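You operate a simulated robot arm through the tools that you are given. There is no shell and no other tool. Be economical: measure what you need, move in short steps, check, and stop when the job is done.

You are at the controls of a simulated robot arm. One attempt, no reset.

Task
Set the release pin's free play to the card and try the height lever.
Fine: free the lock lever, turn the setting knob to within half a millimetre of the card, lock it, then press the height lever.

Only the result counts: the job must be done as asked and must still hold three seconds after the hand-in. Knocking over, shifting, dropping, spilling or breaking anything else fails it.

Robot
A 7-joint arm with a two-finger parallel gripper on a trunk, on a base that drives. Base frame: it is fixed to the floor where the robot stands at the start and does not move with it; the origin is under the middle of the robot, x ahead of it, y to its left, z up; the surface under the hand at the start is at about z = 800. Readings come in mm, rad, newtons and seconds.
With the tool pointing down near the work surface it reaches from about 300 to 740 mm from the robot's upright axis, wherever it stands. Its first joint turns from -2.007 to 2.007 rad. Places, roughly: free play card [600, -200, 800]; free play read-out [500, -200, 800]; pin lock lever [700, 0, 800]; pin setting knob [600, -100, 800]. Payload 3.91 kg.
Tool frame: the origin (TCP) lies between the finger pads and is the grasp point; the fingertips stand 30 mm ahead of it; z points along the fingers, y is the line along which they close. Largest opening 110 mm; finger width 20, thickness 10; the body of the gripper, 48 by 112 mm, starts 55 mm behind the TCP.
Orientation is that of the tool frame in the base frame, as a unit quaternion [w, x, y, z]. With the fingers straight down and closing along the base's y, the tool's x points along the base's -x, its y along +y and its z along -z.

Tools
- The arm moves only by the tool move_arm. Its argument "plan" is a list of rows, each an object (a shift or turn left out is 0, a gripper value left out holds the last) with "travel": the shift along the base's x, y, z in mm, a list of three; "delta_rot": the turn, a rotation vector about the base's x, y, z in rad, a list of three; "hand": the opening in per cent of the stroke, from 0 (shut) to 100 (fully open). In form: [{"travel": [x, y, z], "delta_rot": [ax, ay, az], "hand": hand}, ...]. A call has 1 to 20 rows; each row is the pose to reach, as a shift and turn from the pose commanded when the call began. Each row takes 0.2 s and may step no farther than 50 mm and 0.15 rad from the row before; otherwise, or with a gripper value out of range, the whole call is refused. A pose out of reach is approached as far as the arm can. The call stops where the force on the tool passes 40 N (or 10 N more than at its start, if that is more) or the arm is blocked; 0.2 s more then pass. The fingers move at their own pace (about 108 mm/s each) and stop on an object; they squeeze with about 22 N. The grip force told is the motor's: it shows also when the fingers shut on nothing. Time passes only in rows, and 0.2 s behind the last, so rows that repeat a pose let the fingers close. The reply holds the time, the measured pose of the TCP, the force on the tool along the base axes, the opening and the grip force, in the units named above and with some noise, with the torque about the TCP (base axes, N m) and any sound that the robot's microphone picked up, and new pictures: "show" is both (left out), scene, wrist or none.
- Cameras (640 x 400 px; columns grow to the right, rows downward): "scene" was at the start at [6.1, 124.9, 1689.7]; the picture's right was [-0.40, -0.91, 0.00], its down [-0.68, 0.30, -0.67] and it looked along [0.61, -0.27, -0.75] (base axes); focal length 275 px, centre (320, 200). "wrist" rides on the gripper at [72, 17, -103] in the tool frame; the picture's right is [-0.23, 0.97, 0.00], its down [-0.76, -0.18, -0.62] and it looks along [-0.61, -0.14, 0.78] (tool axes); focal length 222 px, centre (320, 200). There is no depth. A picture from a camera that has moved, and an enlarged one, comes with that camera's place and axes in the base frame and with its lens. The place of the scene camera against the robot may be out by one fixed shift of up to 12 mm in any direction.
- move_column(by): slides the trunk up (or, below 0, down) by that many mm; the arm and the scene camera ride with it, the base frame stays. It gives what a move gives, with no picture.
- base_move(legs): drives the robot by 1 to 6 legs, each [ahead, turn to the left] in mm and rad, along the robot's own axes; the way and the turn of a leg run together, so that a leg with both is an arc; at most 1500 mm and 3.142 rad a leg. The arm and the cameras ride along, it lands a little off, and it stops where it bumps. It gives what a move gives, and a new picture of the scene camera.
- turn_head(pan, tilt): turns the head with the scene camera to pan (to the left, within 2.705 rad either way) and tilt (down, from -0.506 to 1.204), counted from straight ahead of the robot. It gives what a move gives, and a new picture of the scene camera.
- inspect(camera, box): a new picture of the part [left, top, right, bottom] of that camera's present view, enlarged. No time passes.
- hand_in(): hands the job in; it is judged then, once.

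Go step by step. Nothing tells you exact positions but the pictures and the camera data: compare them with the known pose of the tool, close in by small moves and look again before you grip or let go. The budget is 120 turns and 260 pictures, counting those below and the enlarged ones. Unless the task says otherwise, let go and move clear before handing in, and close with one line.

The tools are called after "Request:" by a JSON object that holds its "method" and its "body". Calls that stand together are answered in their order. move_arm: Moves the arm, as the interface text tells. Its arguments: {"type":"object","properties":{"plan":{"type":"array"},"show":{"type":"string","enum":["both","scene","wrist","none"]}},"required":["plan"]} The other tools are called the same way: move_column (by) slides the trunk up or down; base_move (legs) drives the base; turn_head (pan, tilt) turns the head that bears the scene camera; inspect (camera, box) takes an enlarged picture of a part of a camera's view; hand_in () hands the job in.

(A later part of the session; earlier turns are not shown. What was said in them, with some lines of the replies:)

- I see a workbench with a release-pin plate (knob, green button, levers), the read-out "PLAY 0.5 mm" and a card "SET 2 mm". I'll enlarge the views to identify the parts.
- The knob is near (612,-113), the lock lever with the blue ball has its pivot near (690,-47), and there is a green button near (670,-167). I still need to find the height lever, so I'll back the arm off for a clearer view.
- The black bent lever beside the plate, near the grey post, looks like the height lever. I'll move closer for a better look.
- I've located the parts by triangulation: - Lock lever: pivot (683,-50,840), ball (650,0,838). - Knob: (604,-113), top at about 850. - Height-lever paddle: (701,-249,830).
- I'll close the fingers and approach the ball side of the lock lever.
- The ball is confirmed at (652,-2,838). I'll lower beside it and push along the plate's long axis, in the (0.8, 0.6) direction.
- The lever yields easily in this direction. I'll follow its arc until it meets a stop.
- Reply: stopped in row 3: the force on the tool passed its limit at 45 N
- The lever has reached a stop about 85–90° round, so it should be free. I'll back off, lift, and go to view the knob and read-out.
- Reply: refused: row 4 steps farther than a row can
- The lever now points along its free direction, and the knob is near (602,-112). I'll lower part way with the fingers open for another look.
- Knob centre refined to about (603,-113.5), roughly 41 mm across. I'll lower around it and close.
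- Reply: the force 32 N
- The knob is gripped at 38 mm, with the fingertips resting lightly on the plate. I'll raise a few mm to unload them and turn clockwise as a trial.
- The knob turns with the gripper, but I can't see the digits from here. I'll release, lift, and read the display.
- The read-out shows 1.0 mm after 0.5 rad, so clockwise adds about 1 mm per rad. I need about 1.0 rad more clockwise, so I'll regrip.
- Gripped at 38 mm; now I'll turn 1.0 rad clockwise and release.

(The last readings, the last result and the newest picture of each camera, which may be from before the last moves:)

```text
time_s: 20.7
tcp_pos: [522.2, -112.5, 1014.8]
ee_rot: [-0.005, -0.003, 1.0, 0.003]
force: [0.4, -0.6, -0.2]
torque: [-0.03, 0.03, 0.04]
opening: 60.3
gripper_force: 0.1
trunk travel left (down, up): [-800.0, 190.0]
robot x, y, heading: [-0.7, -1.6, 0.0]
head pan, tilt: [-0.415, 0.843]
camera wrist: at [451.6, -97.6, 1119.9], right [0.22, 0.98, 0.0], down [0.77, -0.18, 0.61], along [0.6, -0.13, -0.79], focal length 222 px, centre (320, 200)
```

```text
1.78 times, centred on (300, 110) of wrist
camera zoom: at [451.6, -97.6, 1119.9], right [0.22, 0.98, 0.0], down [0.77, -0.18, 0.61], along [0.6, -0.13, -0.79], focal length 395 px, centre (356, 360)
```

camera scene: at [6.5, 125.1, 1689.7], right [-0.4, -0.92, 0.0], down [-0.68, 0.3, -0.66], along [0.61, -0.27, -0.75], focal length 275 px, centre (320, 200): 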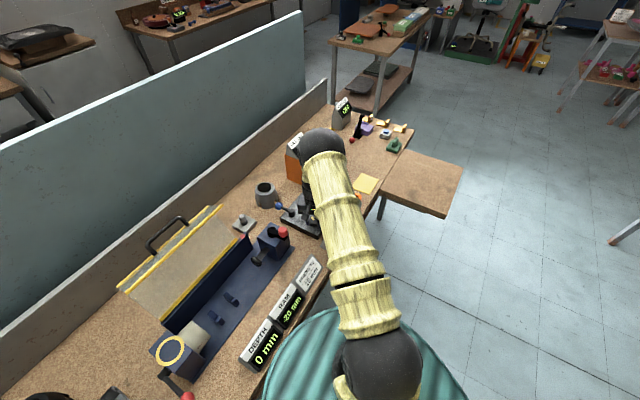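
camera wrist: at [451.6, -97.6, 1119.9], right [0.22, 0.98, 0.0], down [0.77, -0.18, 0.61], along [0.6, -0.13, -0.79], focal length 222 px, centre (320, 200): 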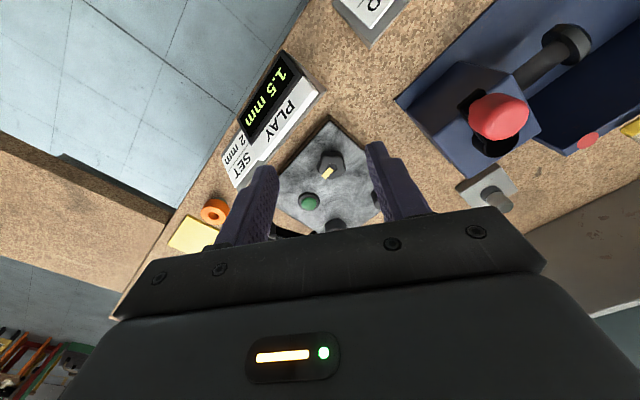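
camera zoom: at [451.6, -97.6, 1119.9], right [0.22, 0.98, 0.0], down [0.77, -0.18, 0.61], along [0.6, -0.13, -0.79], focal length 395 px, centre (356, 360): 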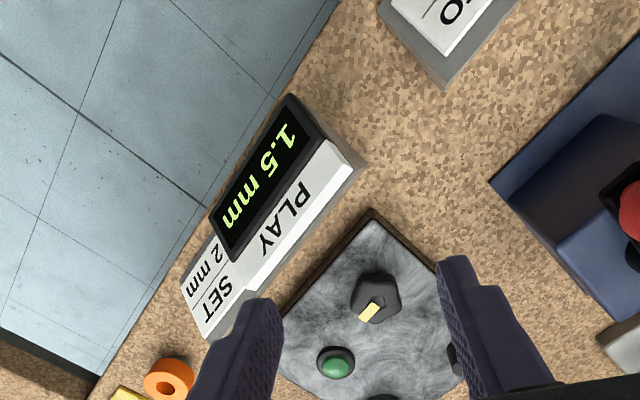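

It now reads 1.5 mm, so the rate is about 0.5–0.7 mm per rad. I'll regrip and turn about 0.75 rad more clockwise.

Request:
{"method": "move_arm", "body": {"plan": [{"travel": [27, -1, -30], "delta_rot": [0, 0, 0.13]}, {"travel": [54, -1, -60], "delta_rot": [0, 0, 0.26]}, {"travel": [80, -1, -85], "delta_rot": [0, 0, 0.39]}, {"travel": [80, -1, -120], "delta_rot": [0, 0, 0.39]}, {"travel": [80, -1, -151], "delta_rot": [0, 0, 0.39]}, {"travel": [80, -1, -151], "delta_rot": [0, 0, 0.39], "hand": 20}, {"travel": [80, -1, -151], "delta_rot": [0, 0, 0.39], "hand": 20}, {"travel": [80, -1, -151], "delta_rot": [0, 0, 0.39], "hand": 20}, {"travel": [80, -1, -151], "delta_rot": [0, 0, 0.29]}, {"travel": [80, -1, -151], "delta_rot": [0, 0, 0.19]}, {"travel": [80, -1, -151], "delta_rot": [0, 0, 0.09]}, {"travel": [80, -1, -151], "delta_rot": [0, 0, -0.01]}, {"travel": [80, -1, -151], "delta_rot": [0, 0, -0.11]}, {"travel": [80, -1, -151], "delta_rot": [0, 0, -0.21]}, {"travel": [80, -1, -151], "delta_rot": [0, 0, -0.31]}, {"travel": [80, -1, -151], "delta_rot": [0, 0, -0.37]}, {"travel": [80, -1, -151], "delta_rot": [0, 0, -0.37]}], "show": "wrist"}}

```text
time_s: 24.3
tcp_pos: [600.6, -114.3, 863.5]
ee_rot: [-0.007, 0.182, 0.983, 0.004]
force: [-14.0, 2.9, -18.1]
torque: [-0.06, 0.54, 0.02]
opening: 38.0
gripper_force: 44.7
trunk travel left (down, up): [-800.0, 190.0]
robot x, y, heading: [2.0, -0.5, 0.0]
head pan, tilt: [-0.415, 0.843]
camera wrist: at [541.5, -73.7, 968.8], right [0.56, 0.83, 0.0], down [0.65, -0.45, 0.61], along [0.51, -0.34, -0.79], focal length 222 px, centre (320, 200)
```

wrist: 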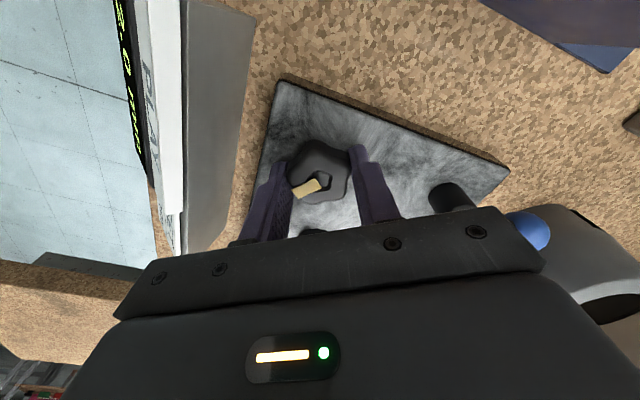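

Request:
{"method": "move_arm", "body": {"plan": [{"hand": 55}, {"hand": 55}, {"travel": [0, 0, 45]}, {"travel": [-20, 0, 85], "delta_rot": [0, 0, 0.12]}, {"travel": [-40, 0, 115], "delta_rot": [0, 0, 0.25]}, {"travel": [-60, 0, 135], "delta_rot": [0, 0, 0.37]}, {"travel": [-80, 0, 152], "delta_rot": [0, 0, 0.37]}], "show": "wrist"}}

Request:
{"method": "inspect", "body": {"camera": "wrist", "box": [120, 0, 480, 220]}}

```text
time_s: 25.9
tcp_pos: [522.2, -114.3, 1015.8]
ee_rot: [-0.005, -0.003, 1.0, 0.004]
force: [-0.1, 0.2, -0.4]
torque: [-0.02, 0.0, 0.0]
opening: 60.4
gripper_force: 0.1
trunk travel left (down, up): [-800.0, 190.0]
robot x, y, heading: [-2.8, 1.6, 0.001]
head pan, tilt: [-0.415, 0.843]
camera wrist: at [451.3, -98.9, 1121.0], right [0.22, 0.98, 0.0], down [0.77, -0.18, 0.61], along [0.6, -0.13, -0.79], focal length 222 px, centre (320, 200)
```

wrist: 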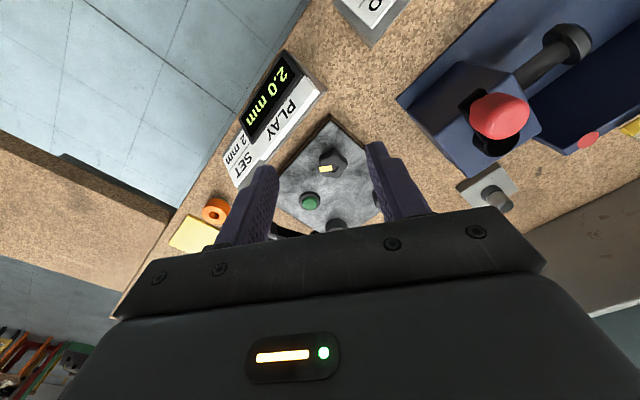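

```text
1.78 times, centred on (300, 110) of wrist
camera zoom: at [451.3, -98.9, 1121.0], right [0.22, 0.98, 0.0], down [0.77, -0.18, 0.61], along [0.6, -0.13, -0.79], focal length 395 px, centre (356, 360)
```

zoom: 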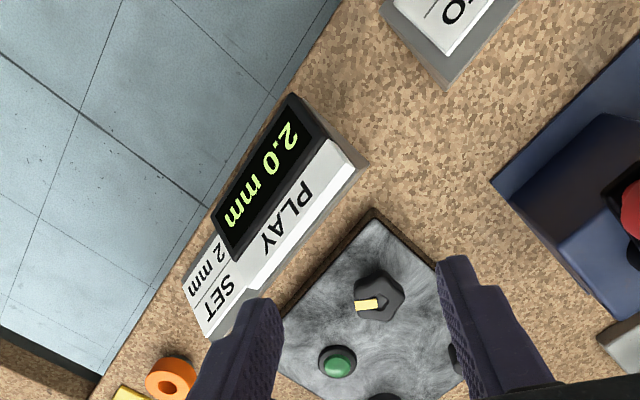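

The read-out matches the card at 2.0 mm. Now I'll lock it by pushing the lever back from its far side, starting with a move above the approach point.

Request:
{"method": "move_arm", "body": {"plan": [{"travel": [45, 10, 0], "hand": 0}, {"travel": [90, 25, 0]}, {"travel": [135, 40, 0]}, {"travel": [175, 55, -10]}, {"travel": [209, 69, -25]}, {"travel": [209, 69, -60]}]}}

Request:
{"method": "inspect", "body": {"camera": "wrist", "box": [160, 20, 480, 240]}}

Request:
{"method": "inspect", "body": {"camera": "scene", "box": [220, 150, 360, 270]}}

```text
time_s: 27.3
tcp_pos: [730.4, -44.3, 957.7]
ee_rot: [-0.006, -0.001, 1.0, 0.003]
force: [-0.5, -0.4, 0.2]
torque: [0.02, 0.02, -0.01]
opening: 0.1
gripper_force: 22.2
trunk travel left (down, up): [-800.0, 190.0]
robot x, y, heading: [-0.0, 0.5, -0.003]
head pan, tilt: [-0.415, 0.843]
camera scene: at [6.3, 124.7, 1689.7], right [-0.4, -0.92, 0.0], down [-0.68, 0.3, -0.66], along [0.61, -0.27, -0.75], focal length 275 px, centre (320, 200)
camera wrist: at [660.4, -29.5, 1061.5], right [0.22, 0.97, 0.0], down [0.77, -0.18, 0.61], along [0.6, -0.13, -0.79], focal length 222 px, centre (320, 200)
```

scene: 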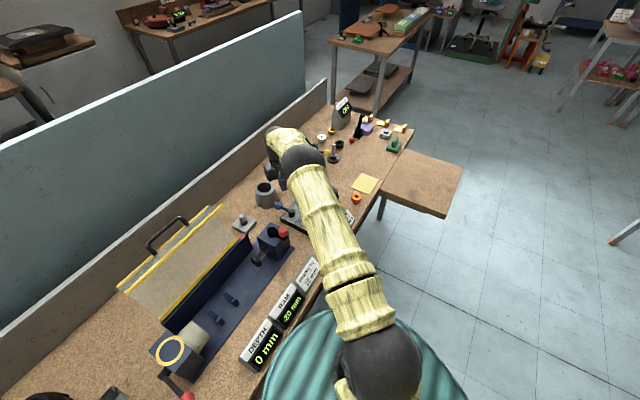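
wrist: 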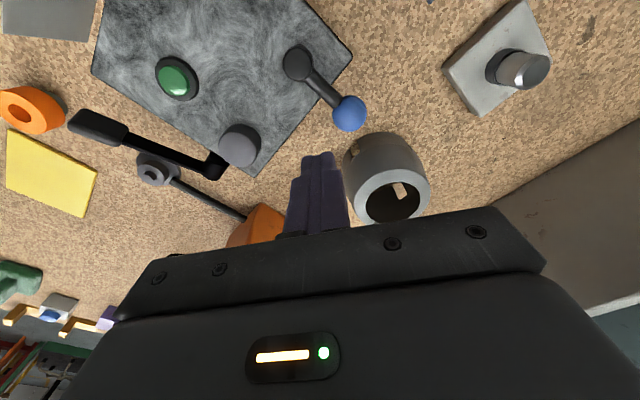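

```text
1.82 times, centred on (320, 130) of wrist
camera zoom: at [660.4, -29.5, 1061.5], right [0.22, 0.97, 0.0], down [0.77, -0.18, 0.61], along [0.6, -0.13, -0.79], focal length 404 px, centre (320, 327)
```

zoom: 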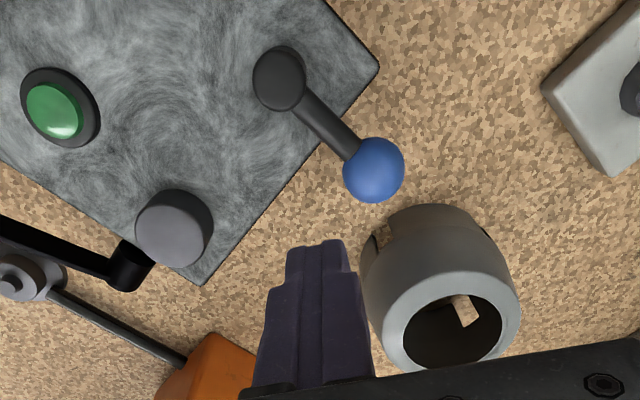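

```text
3.33 times, centred on (290, 210) of scene
camera zoom: at [6.3, 124.7, 1689.7], right [-0.4, -0.92, 0.0], down [-0.68, 0.3, -0.66], along [0.61, -0.27, -0.75], focal length 916 px, centre (420, 167)
```

zoom: 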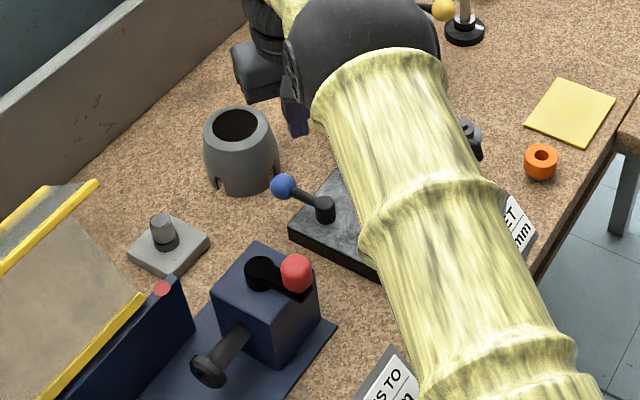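

The lever is about 90° round with the ball at (731,-15). I'll descend on its far side and sweep it back.

Request:
{"method": "move_arm", "body": {"plan": [{"travel": [0, -4, -40]}, {"travel": [0, -4, -75]}, {"travel": [0, -4, -98]}, {"travel": [-5, 5, -98]}, {"travel": [-9, 12, -98]}, {"travel": [-13, 19, -98]}, {"travel": [-17, 25, -98]}, {"travel": [-23, 30, -98]}, {"travel": [-30, 34, -98]}, {"travel": [-38, 37, -98]}, {"travel": [-46, 38, -98]}]}}

Request:
{"method": "inspect", "body": {"camera": "wrist", "box": [160, 20, 480, 240]}}

```text
time_s: 29.7
tcp_pos: [687.0, -1.9, 860.0]
ee_rot: [-0.004, -0.004, 1.0, 0.007]
force: [8.3, 6.0, 10.2]
torque: [0.12, -0.32, 0.1]
opening: 0.0
gripper_force: 21.9
trunk travel left (down, up): [-800.0, 190.0]
robot x, y, heading: [-0.9, -0.7, 0.001]
head pan, tilt: [-0.415, 0.843]
camera scene: at [5.9, 124.6, 1689.7], right [-0.4, -0.92, 0.0], down [-0.68, 0.3, -0.66], along [0.61, -0.27, -0.75], focal length 275 px, centre (320, 200)
camera wrist: at [615.6, 12.3, 964.7], right [0.22, 0.98, 0.01], down [0.77, -0.18, 0.62], along [0.6, -0.13, -0.79], focal length 222 px, centre (320, 200)
```

scene: 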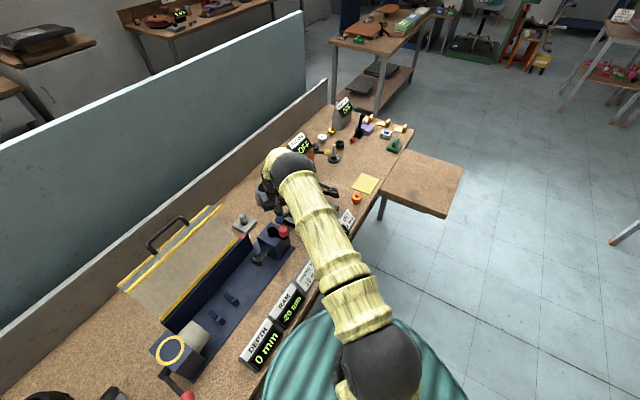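
wrist: 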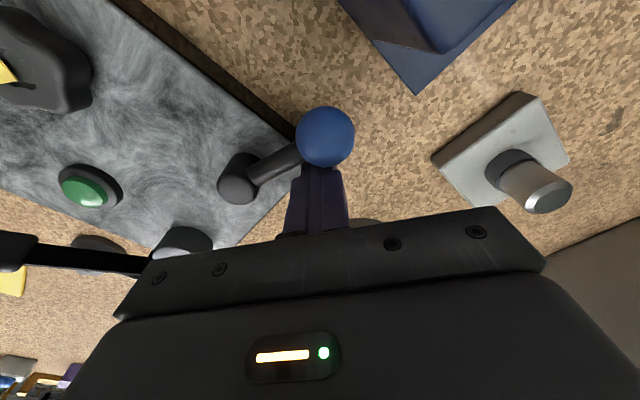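

```text
1.82 times, centred on (320, 130) of wrist
camera zoom: at [615.6, 12.3, 964.7], right [0.22, 0.98, 0.01], down [0.77, -0.18, 0.62], along [0.6, -0.13, -0.79], focal length 404 px, centre (320, 327)
```

zoom: 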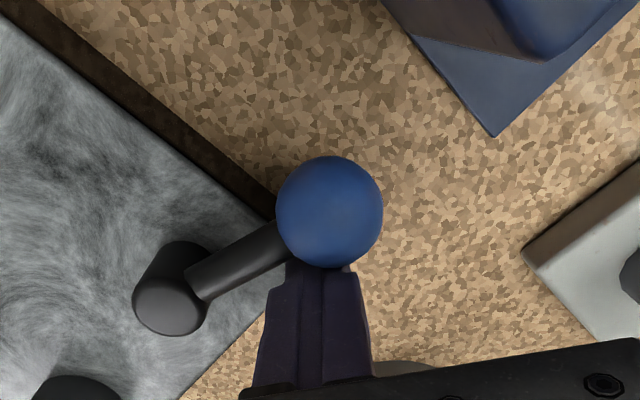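

Request:
{"method": "move_arm", "body": {"plan": [{"travel": [-5, -1, 0]}, {"travel": [-10, -2, 0]}, {"travel": [-15, -4, 0]}, {"travel": [-20, -6, 0]}, {"travel": [-24, -9, 0]}, {"travel": [-28, -12, 0]}]}}

Request:
{"method": "inspect", "body": {"camera": "wrist", "box": [160, 20, 480, 240]}}

```text
time_s: 30.7
tcp_pos: [671.6, -10.8, 860.9]
ee_rot: [0.005, -0.003, 1.0, 0.004]
force: [11.9, 5.8, -8.6]
torque: [0.12, -0.21, 0.04]
opening: 0.0
gripper_force: 22.4
trunk travel left (down, up): [-800.0, 190.0]
robot x, y, heading: [1.3, -3.0, 0.006]
head pan, tilt: [-0.415, 0.843]
stopped in row 5: the force on the tool passed its limit at 44 N (the readings are from after the stop); the commanded pose is now the measured one
camera scene: at [8.5, 124.7, 1689.1], right [-0.4, -0.92, 0.0], down [-0.69, 0.3, -0.66], along [0.61, -0.27, -0.75], focal length 275 px, centre (320, 200)
camera wrist: at [599.5, 4.9, 964.0], right [0.22, 0.98, 0.01], down [0.76, -0.18, 0.63], along [0.61, -0.13, -0.78], focal length 222 px, centre (320, 200)
```

scene: 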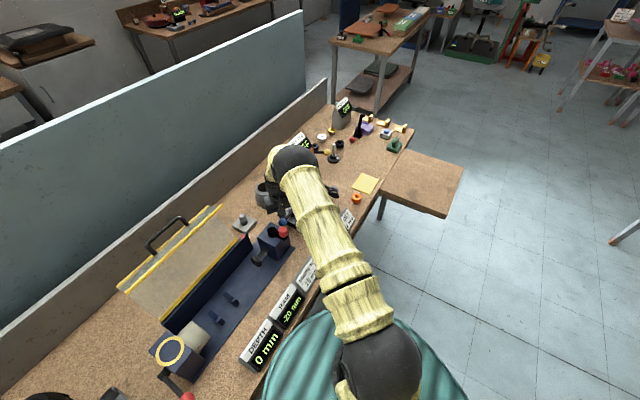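
wrist: 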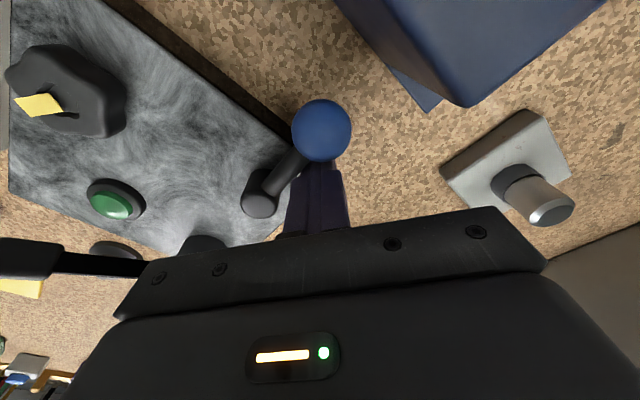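

```text
1.82 times, centred on (320, 130) of wrist
camera zoom: at [599.5, 4.9, 964.0], right [0.22, 0.98, 0.01], down [0.76, -0.18, 0.63], along [0.61, -0.13, -0.78], focal length 404 px, centre (320, 327)
```

zoom: 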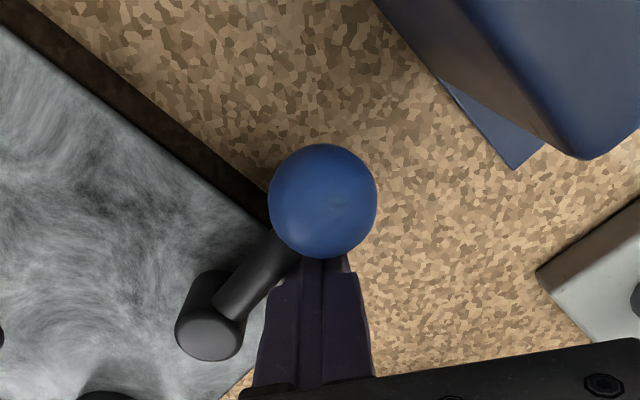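

The lever is back at its original locked stop. I'll back off, lift, check the read-out, and look at the height lever.

Request:
{"method": "move_arm", "body": {"plan": [{"travel": [12, 5, 0]}, {"travel": [14, 5, 40]}, {"travel": [14, 5, 85]}, {"travel": [-10, -30, 110]}, {"travel": [-40, -65, 125]}, {"travel": [-60, -105, 130]}, {"travel": [-75, -150, 135]}]}}

Request:
{"method": "inspect", "body": {"camera": "wrist", "box": [120, 0, 520, 240]}}

Request:
{"method": "inspect", "body": {"camera": "scene", "box": [240, 140, 360, 250]}}

```text
time_s: 32.3
tcp_pos: [594.0, -161.6, 996.1]
ee_rot: [0.004, -0.004, 1.0, 0.005]
force: [-0.2, -0.7, -0.3]
torque: [0.0, 0.0, 0.0]
opening: 0.1
gripper_force: 21.7
trunk travel left (down, up): [-800.0, 190.0]
robot x, y, heading: [3.9, -1.3, 0.001]
head pan, tilt: [-0.415, 0.843]
camera scene: at [5.3, 123.4, 1689.8], right [-0.4, -0.92, 0.0], down [-0.68, 0.3, -0.67], along [0.61, -0.27, -0.75], focal length 275 px, centre (320, 200)
camera wrist: at [521.7, -146.7, 1099.1], right [0.22, 0.98, 0.01], down [0.76, -0.18, 0.63], along [0.61, -0.13, -0.78], focal length 222 px, centre (320, 200)
```

scene: 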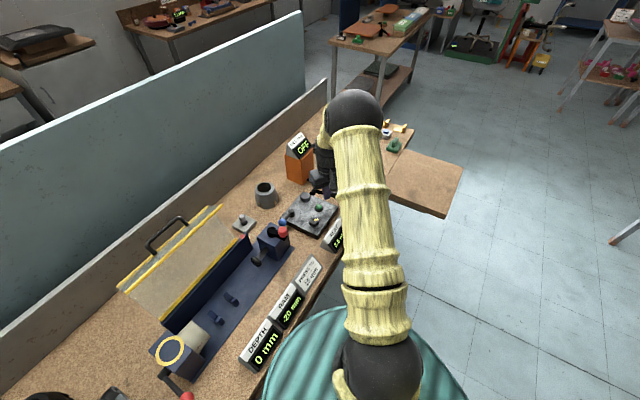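
wrist: 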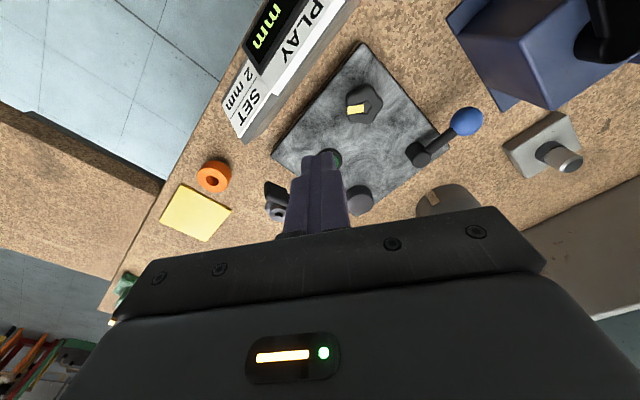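

```text
1.60 times, centred on (320, 120) of wrist
camera zoom: at [521.7, -146.7, 1099.1], right [0.22, 0.98, 0.01], down [0.76, -0.18, 0.63], along [0.61, -0.13, -0.78], focal length 355 px, centre (320, 328)
```

zoom: 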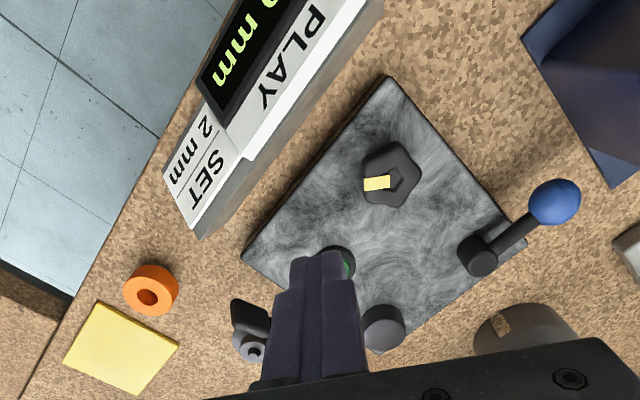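

```text
3.64 times, centred on (300, 195) of scene
camera zoom: at [5.3, 123.4, 1689.8], right [-0.4, -0.92, 0.0], down [-0.68, 0.3, -0.67], along [0.61, -0.27, -0.75], focal length 999 px, centre (393, 218)
```

zoom: 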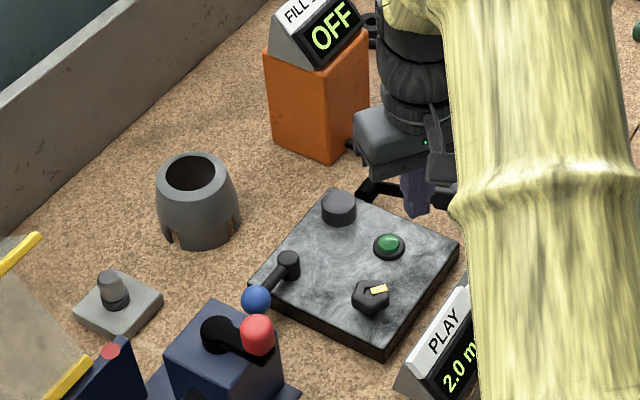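

The read-out still shows 2.0 mm with the lever locked. Next I'll move above the height-lever paddle at about (703,-251).

Request:
{"method": "move_arm", "body": {"plan": [{"travel": [30, -25, 0]}, {"travel": [60, -50, 0]}, {"travel": [90, -75, -10]}, {"travel": [108, -89, -40]}, {"travel": [108, -89, -75]}]}}

Request:
{"method": "inspect", "body": {"camera": "wrist", "box": [180, 0, 480, 240]}}

Request:
{"method": "inspect", "body": {"camera": "scene", "box": [260, 120, 380, 250]}}

```text
time_s: 33.5
tcp_pos: [704.8, -248.2, 922.1]
ee_rot: [0.002, -0.002, 1.0, 0.004]
force: [0.0, 0.2, -0.1]
torque: [-0.02, -0.01, -0.01]
opening: 0.0
gripper_force: 21.9
trunk travel left (down, up): [-800.0, 190.0]
robot x, y, heading: [-1.0, 2.6, 0.001]
head pan, tilt: [-0.415, 0.843]
camera scene: at [6.5, 124.7, 1689.7], right [-0.4, -0.92, 0.0], down [-0.68, 0.3, -0.66], along [0.61, -0.27, -0.75], focal length 275 px, centre (320, 200)
camera wrist: at [631.6, -234.5, 1025.8], right [0.22, 0.98, 0.01], down [0.76, -0.18, 0.63], along [0.61, -0.13, -0.78], focal length 222 px, centre (320, 200)
```

scene: 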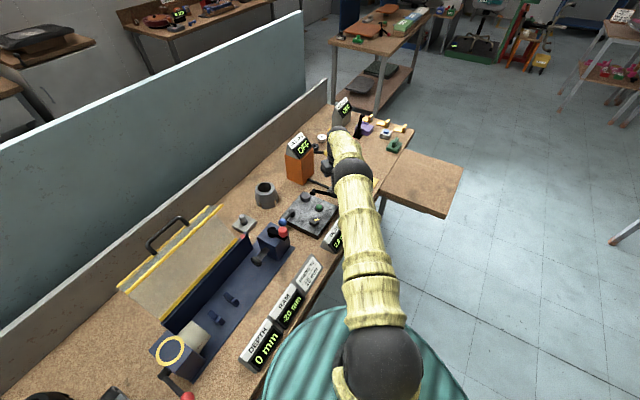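
wrist: 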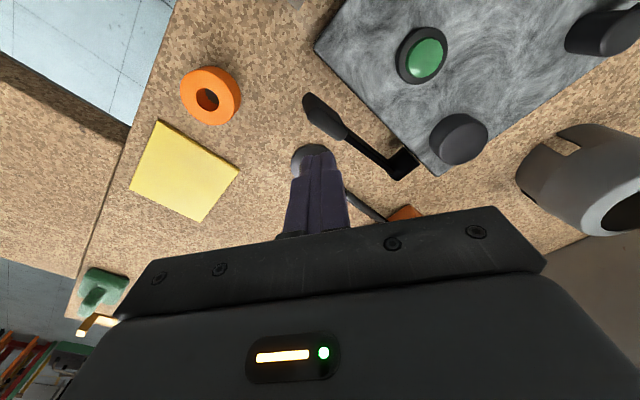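

```text
1.67 times, centred on (330, 120) of wrist
camera zoom: at [631.6, -234.5, 1025.8], right [0.22, 0.98, 0.01], down [0.76, -0.18, 0.63], along [0.61, -0.13, -0.78], focal length 370 px, centre (303, 333)
```

zoom: 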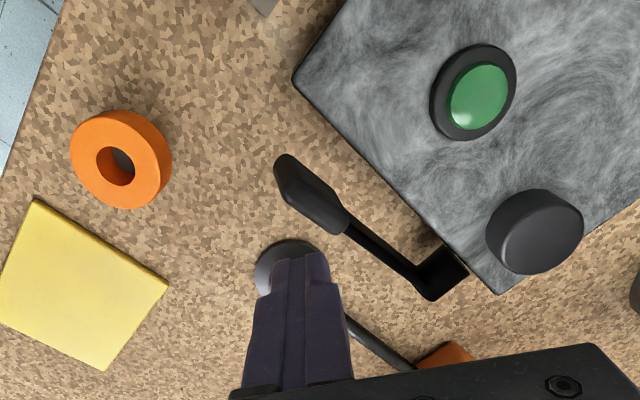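

```text
3.08 times, centred on (320, 185) of scene
camera zoom: at [6.5, 124.7, 1689.7], right [-0.4, -0.92, 0.0], down [-0.68, 0.3, -0.66], along [0.61, -0.27, -0.75], focal length 845 px, centre (320, 246)
```

zoom: 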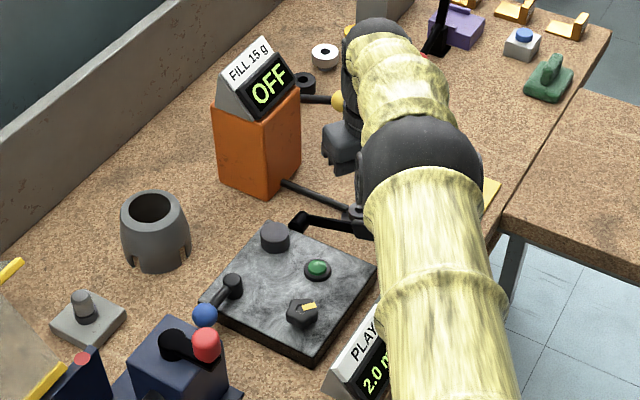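

Refined paddle centre: about (691,-244), top z about 848. I'll shift over it and press down in small steps.

Request:
{"method": "move_arm", "body": {"plan": [{"travel": [-13, 4, -10]}, {"travel": [-13, 4, -34]}, {"travel": [-13, 4, -38]}, {"travel": [-13, 4, -42]}, {"travel": [-13, 4, -46]}, {"travel": [-13, 4, -50]}, {"travel": [-13, 4, -54]}, {"travel": [-13, 4, -58]}, {"travel": [-13, 4, -62]}]}}

Request:
{"method": "inspect", "body": {"camera": "wrist", "box": [180, 0, 480, 240]}}

```text
time_s: 35.5
tcp_pos: [687.6, -246.9, 865.7]
ee_rot: [0.007, -0.003, 1.0, 0.003]
force: [-8.5, -6.1, 29.1]
torque: [0.12, -0.03, 0.02]
opening: 0.0
gripper_force: 21.9
trunk travel left (down, up): [-800.0, 190.0]
robot x, y, heading: [1.7, -3.1, -0.002]
head pan, tilt: [-0.415, 0.843]
camera scene: at [0.9, 125.4, 1690.1], right [-0.4, -0.92, 0.0], down [-0.68, 0.3, -0.67], along [0.61, -0.27, -0.74], focal length 275 px, centre (320, 200)
camera wrist: at [615.3, -231.8, 969.0], right [0.22, 0.98, 0.01], down [0.75, -0.18, 0.63], along [0.62, -0.13, -0.77], focal length 222 px, centre (320, 200)
```

scene: 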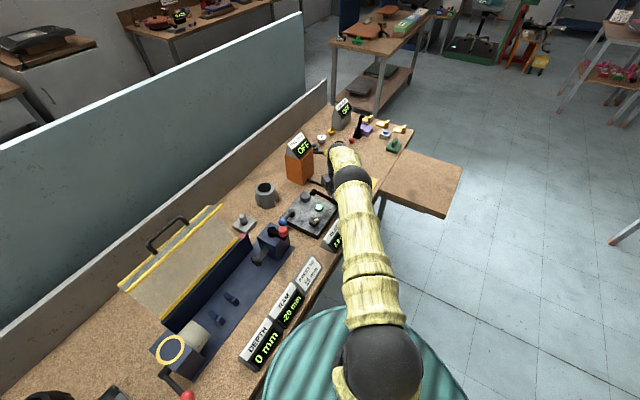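
wrist: 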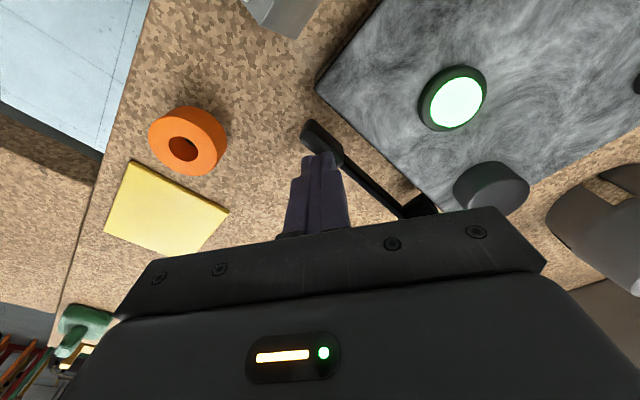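

```text
1.67 times, centred on (330, 120) of wrist
camera zoom: at [615.3, -231.8, 969.0], right [0.22, 0.98, 0.01], down [0.75, -0.18, 0.63], along [0.62, -0.13, -0.77], focal length 370 px, centre (303, 333)
```

zoom: 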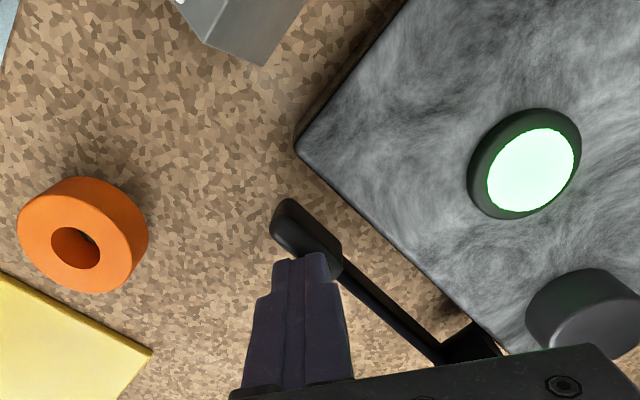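

The green lamp lit, so the height lever works at this setting. I'll lift off and check the final state.

Request:
{"method": "move_arm", "body": {"plan": [{"travel": [0, 0, 20]}, {"travel": [0, 0, 60]}, {"travel": [-10, 5, 100]}, {"travel": [-50, 20, 125]}, {"travel": [-90, 40, 140]}, {"travel": [-130, 60, 150]}, {"travel": [-165, 85, 155]}]}}

Request:
{"method": "inspect", "body": {"camera": "wrist", "box": [120, 0, 480, 220]}}

Request:
{"method": "inspect", "body": {"camera": "scene", "box": [240, 120, 380, 250]}}

```text
time_s: 37.1
tcp_pos: [523.7, -160.6, 1016.5]
ee_rot: [0.003, -0.002, 1.0, 0.005]
force: [-0.6, -0.5, 0.3]
torque: [-0.01, -0.04, -0.02]
opening: 0.0
gripper_force: 22.0
trunk travel left (down, up): [-800.0, 190.0]
robot x, y, heading: [1.7, -1.3, 0.004]
head pan, tilt: [-0.415, 0.843]
camera scene: at [4.9, 126.0, 1689.6], right [-0.4, -0.92, 0.0], down [-0.68, 0.3, -0.67], along [0.61, -0.27, -0.75], focal length 275 px, centre (320, 200)
camera wrist: at [450.9, -145.3, 1119.8], right [0.22, 0.98, 0.01], down [0.76, -0.18, 0.63], along [0.61, -0.13, -0.78], focal length 222 px, centre (320, 200)
```

scene: 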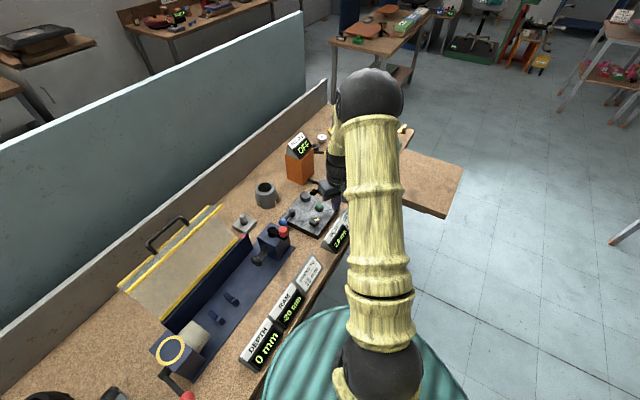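
wrist: 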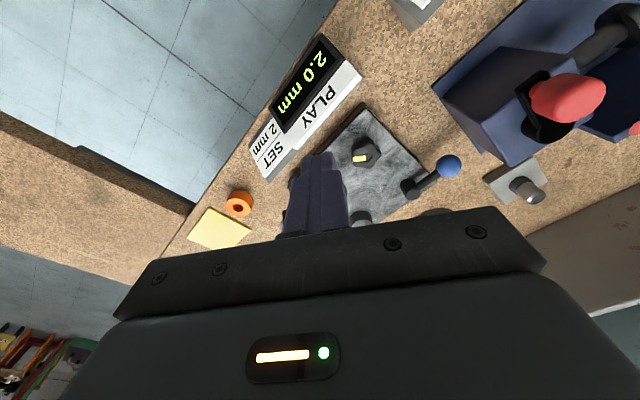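

```text
1.78 times, centred on (300, 110) of wrist
camera zoom: at [450.9, -145.3, 1119.8], right [0.22, 0.98, 0.01], down [0.76, -0.18, 0.63], along [0.61, -0.13, -0.78], focal length 395 px, centre (356, 360)
```

zoom: 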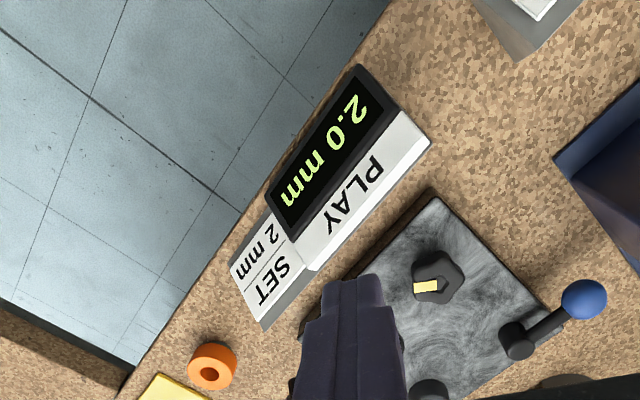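

```text
3.08 times, centred on (310, 185) of scene
camera zoom: at [4.9, 126.0, 1689.6], right [-0.4, -0.92, 0.0], down [-0.68, 0.3, -0.67], along [0.61, -0.27, -0.75], focal length 845 px, centre (351, 246)
```

zoom: 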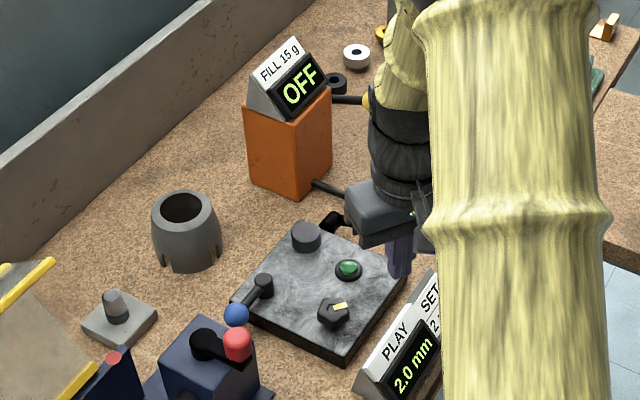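

The read-out shows 2.0 mm, the lever is locked, the height lever was pressed and lit the lamp, and nothing else moved. I'm handing in.

Request:
{"method": "hand_in", "body": {}}

```text
The job is handed in.
```

The release pin's free play is set to 2.0 mm to match the card and locked again, and pressing the height lever lit the green lamp.
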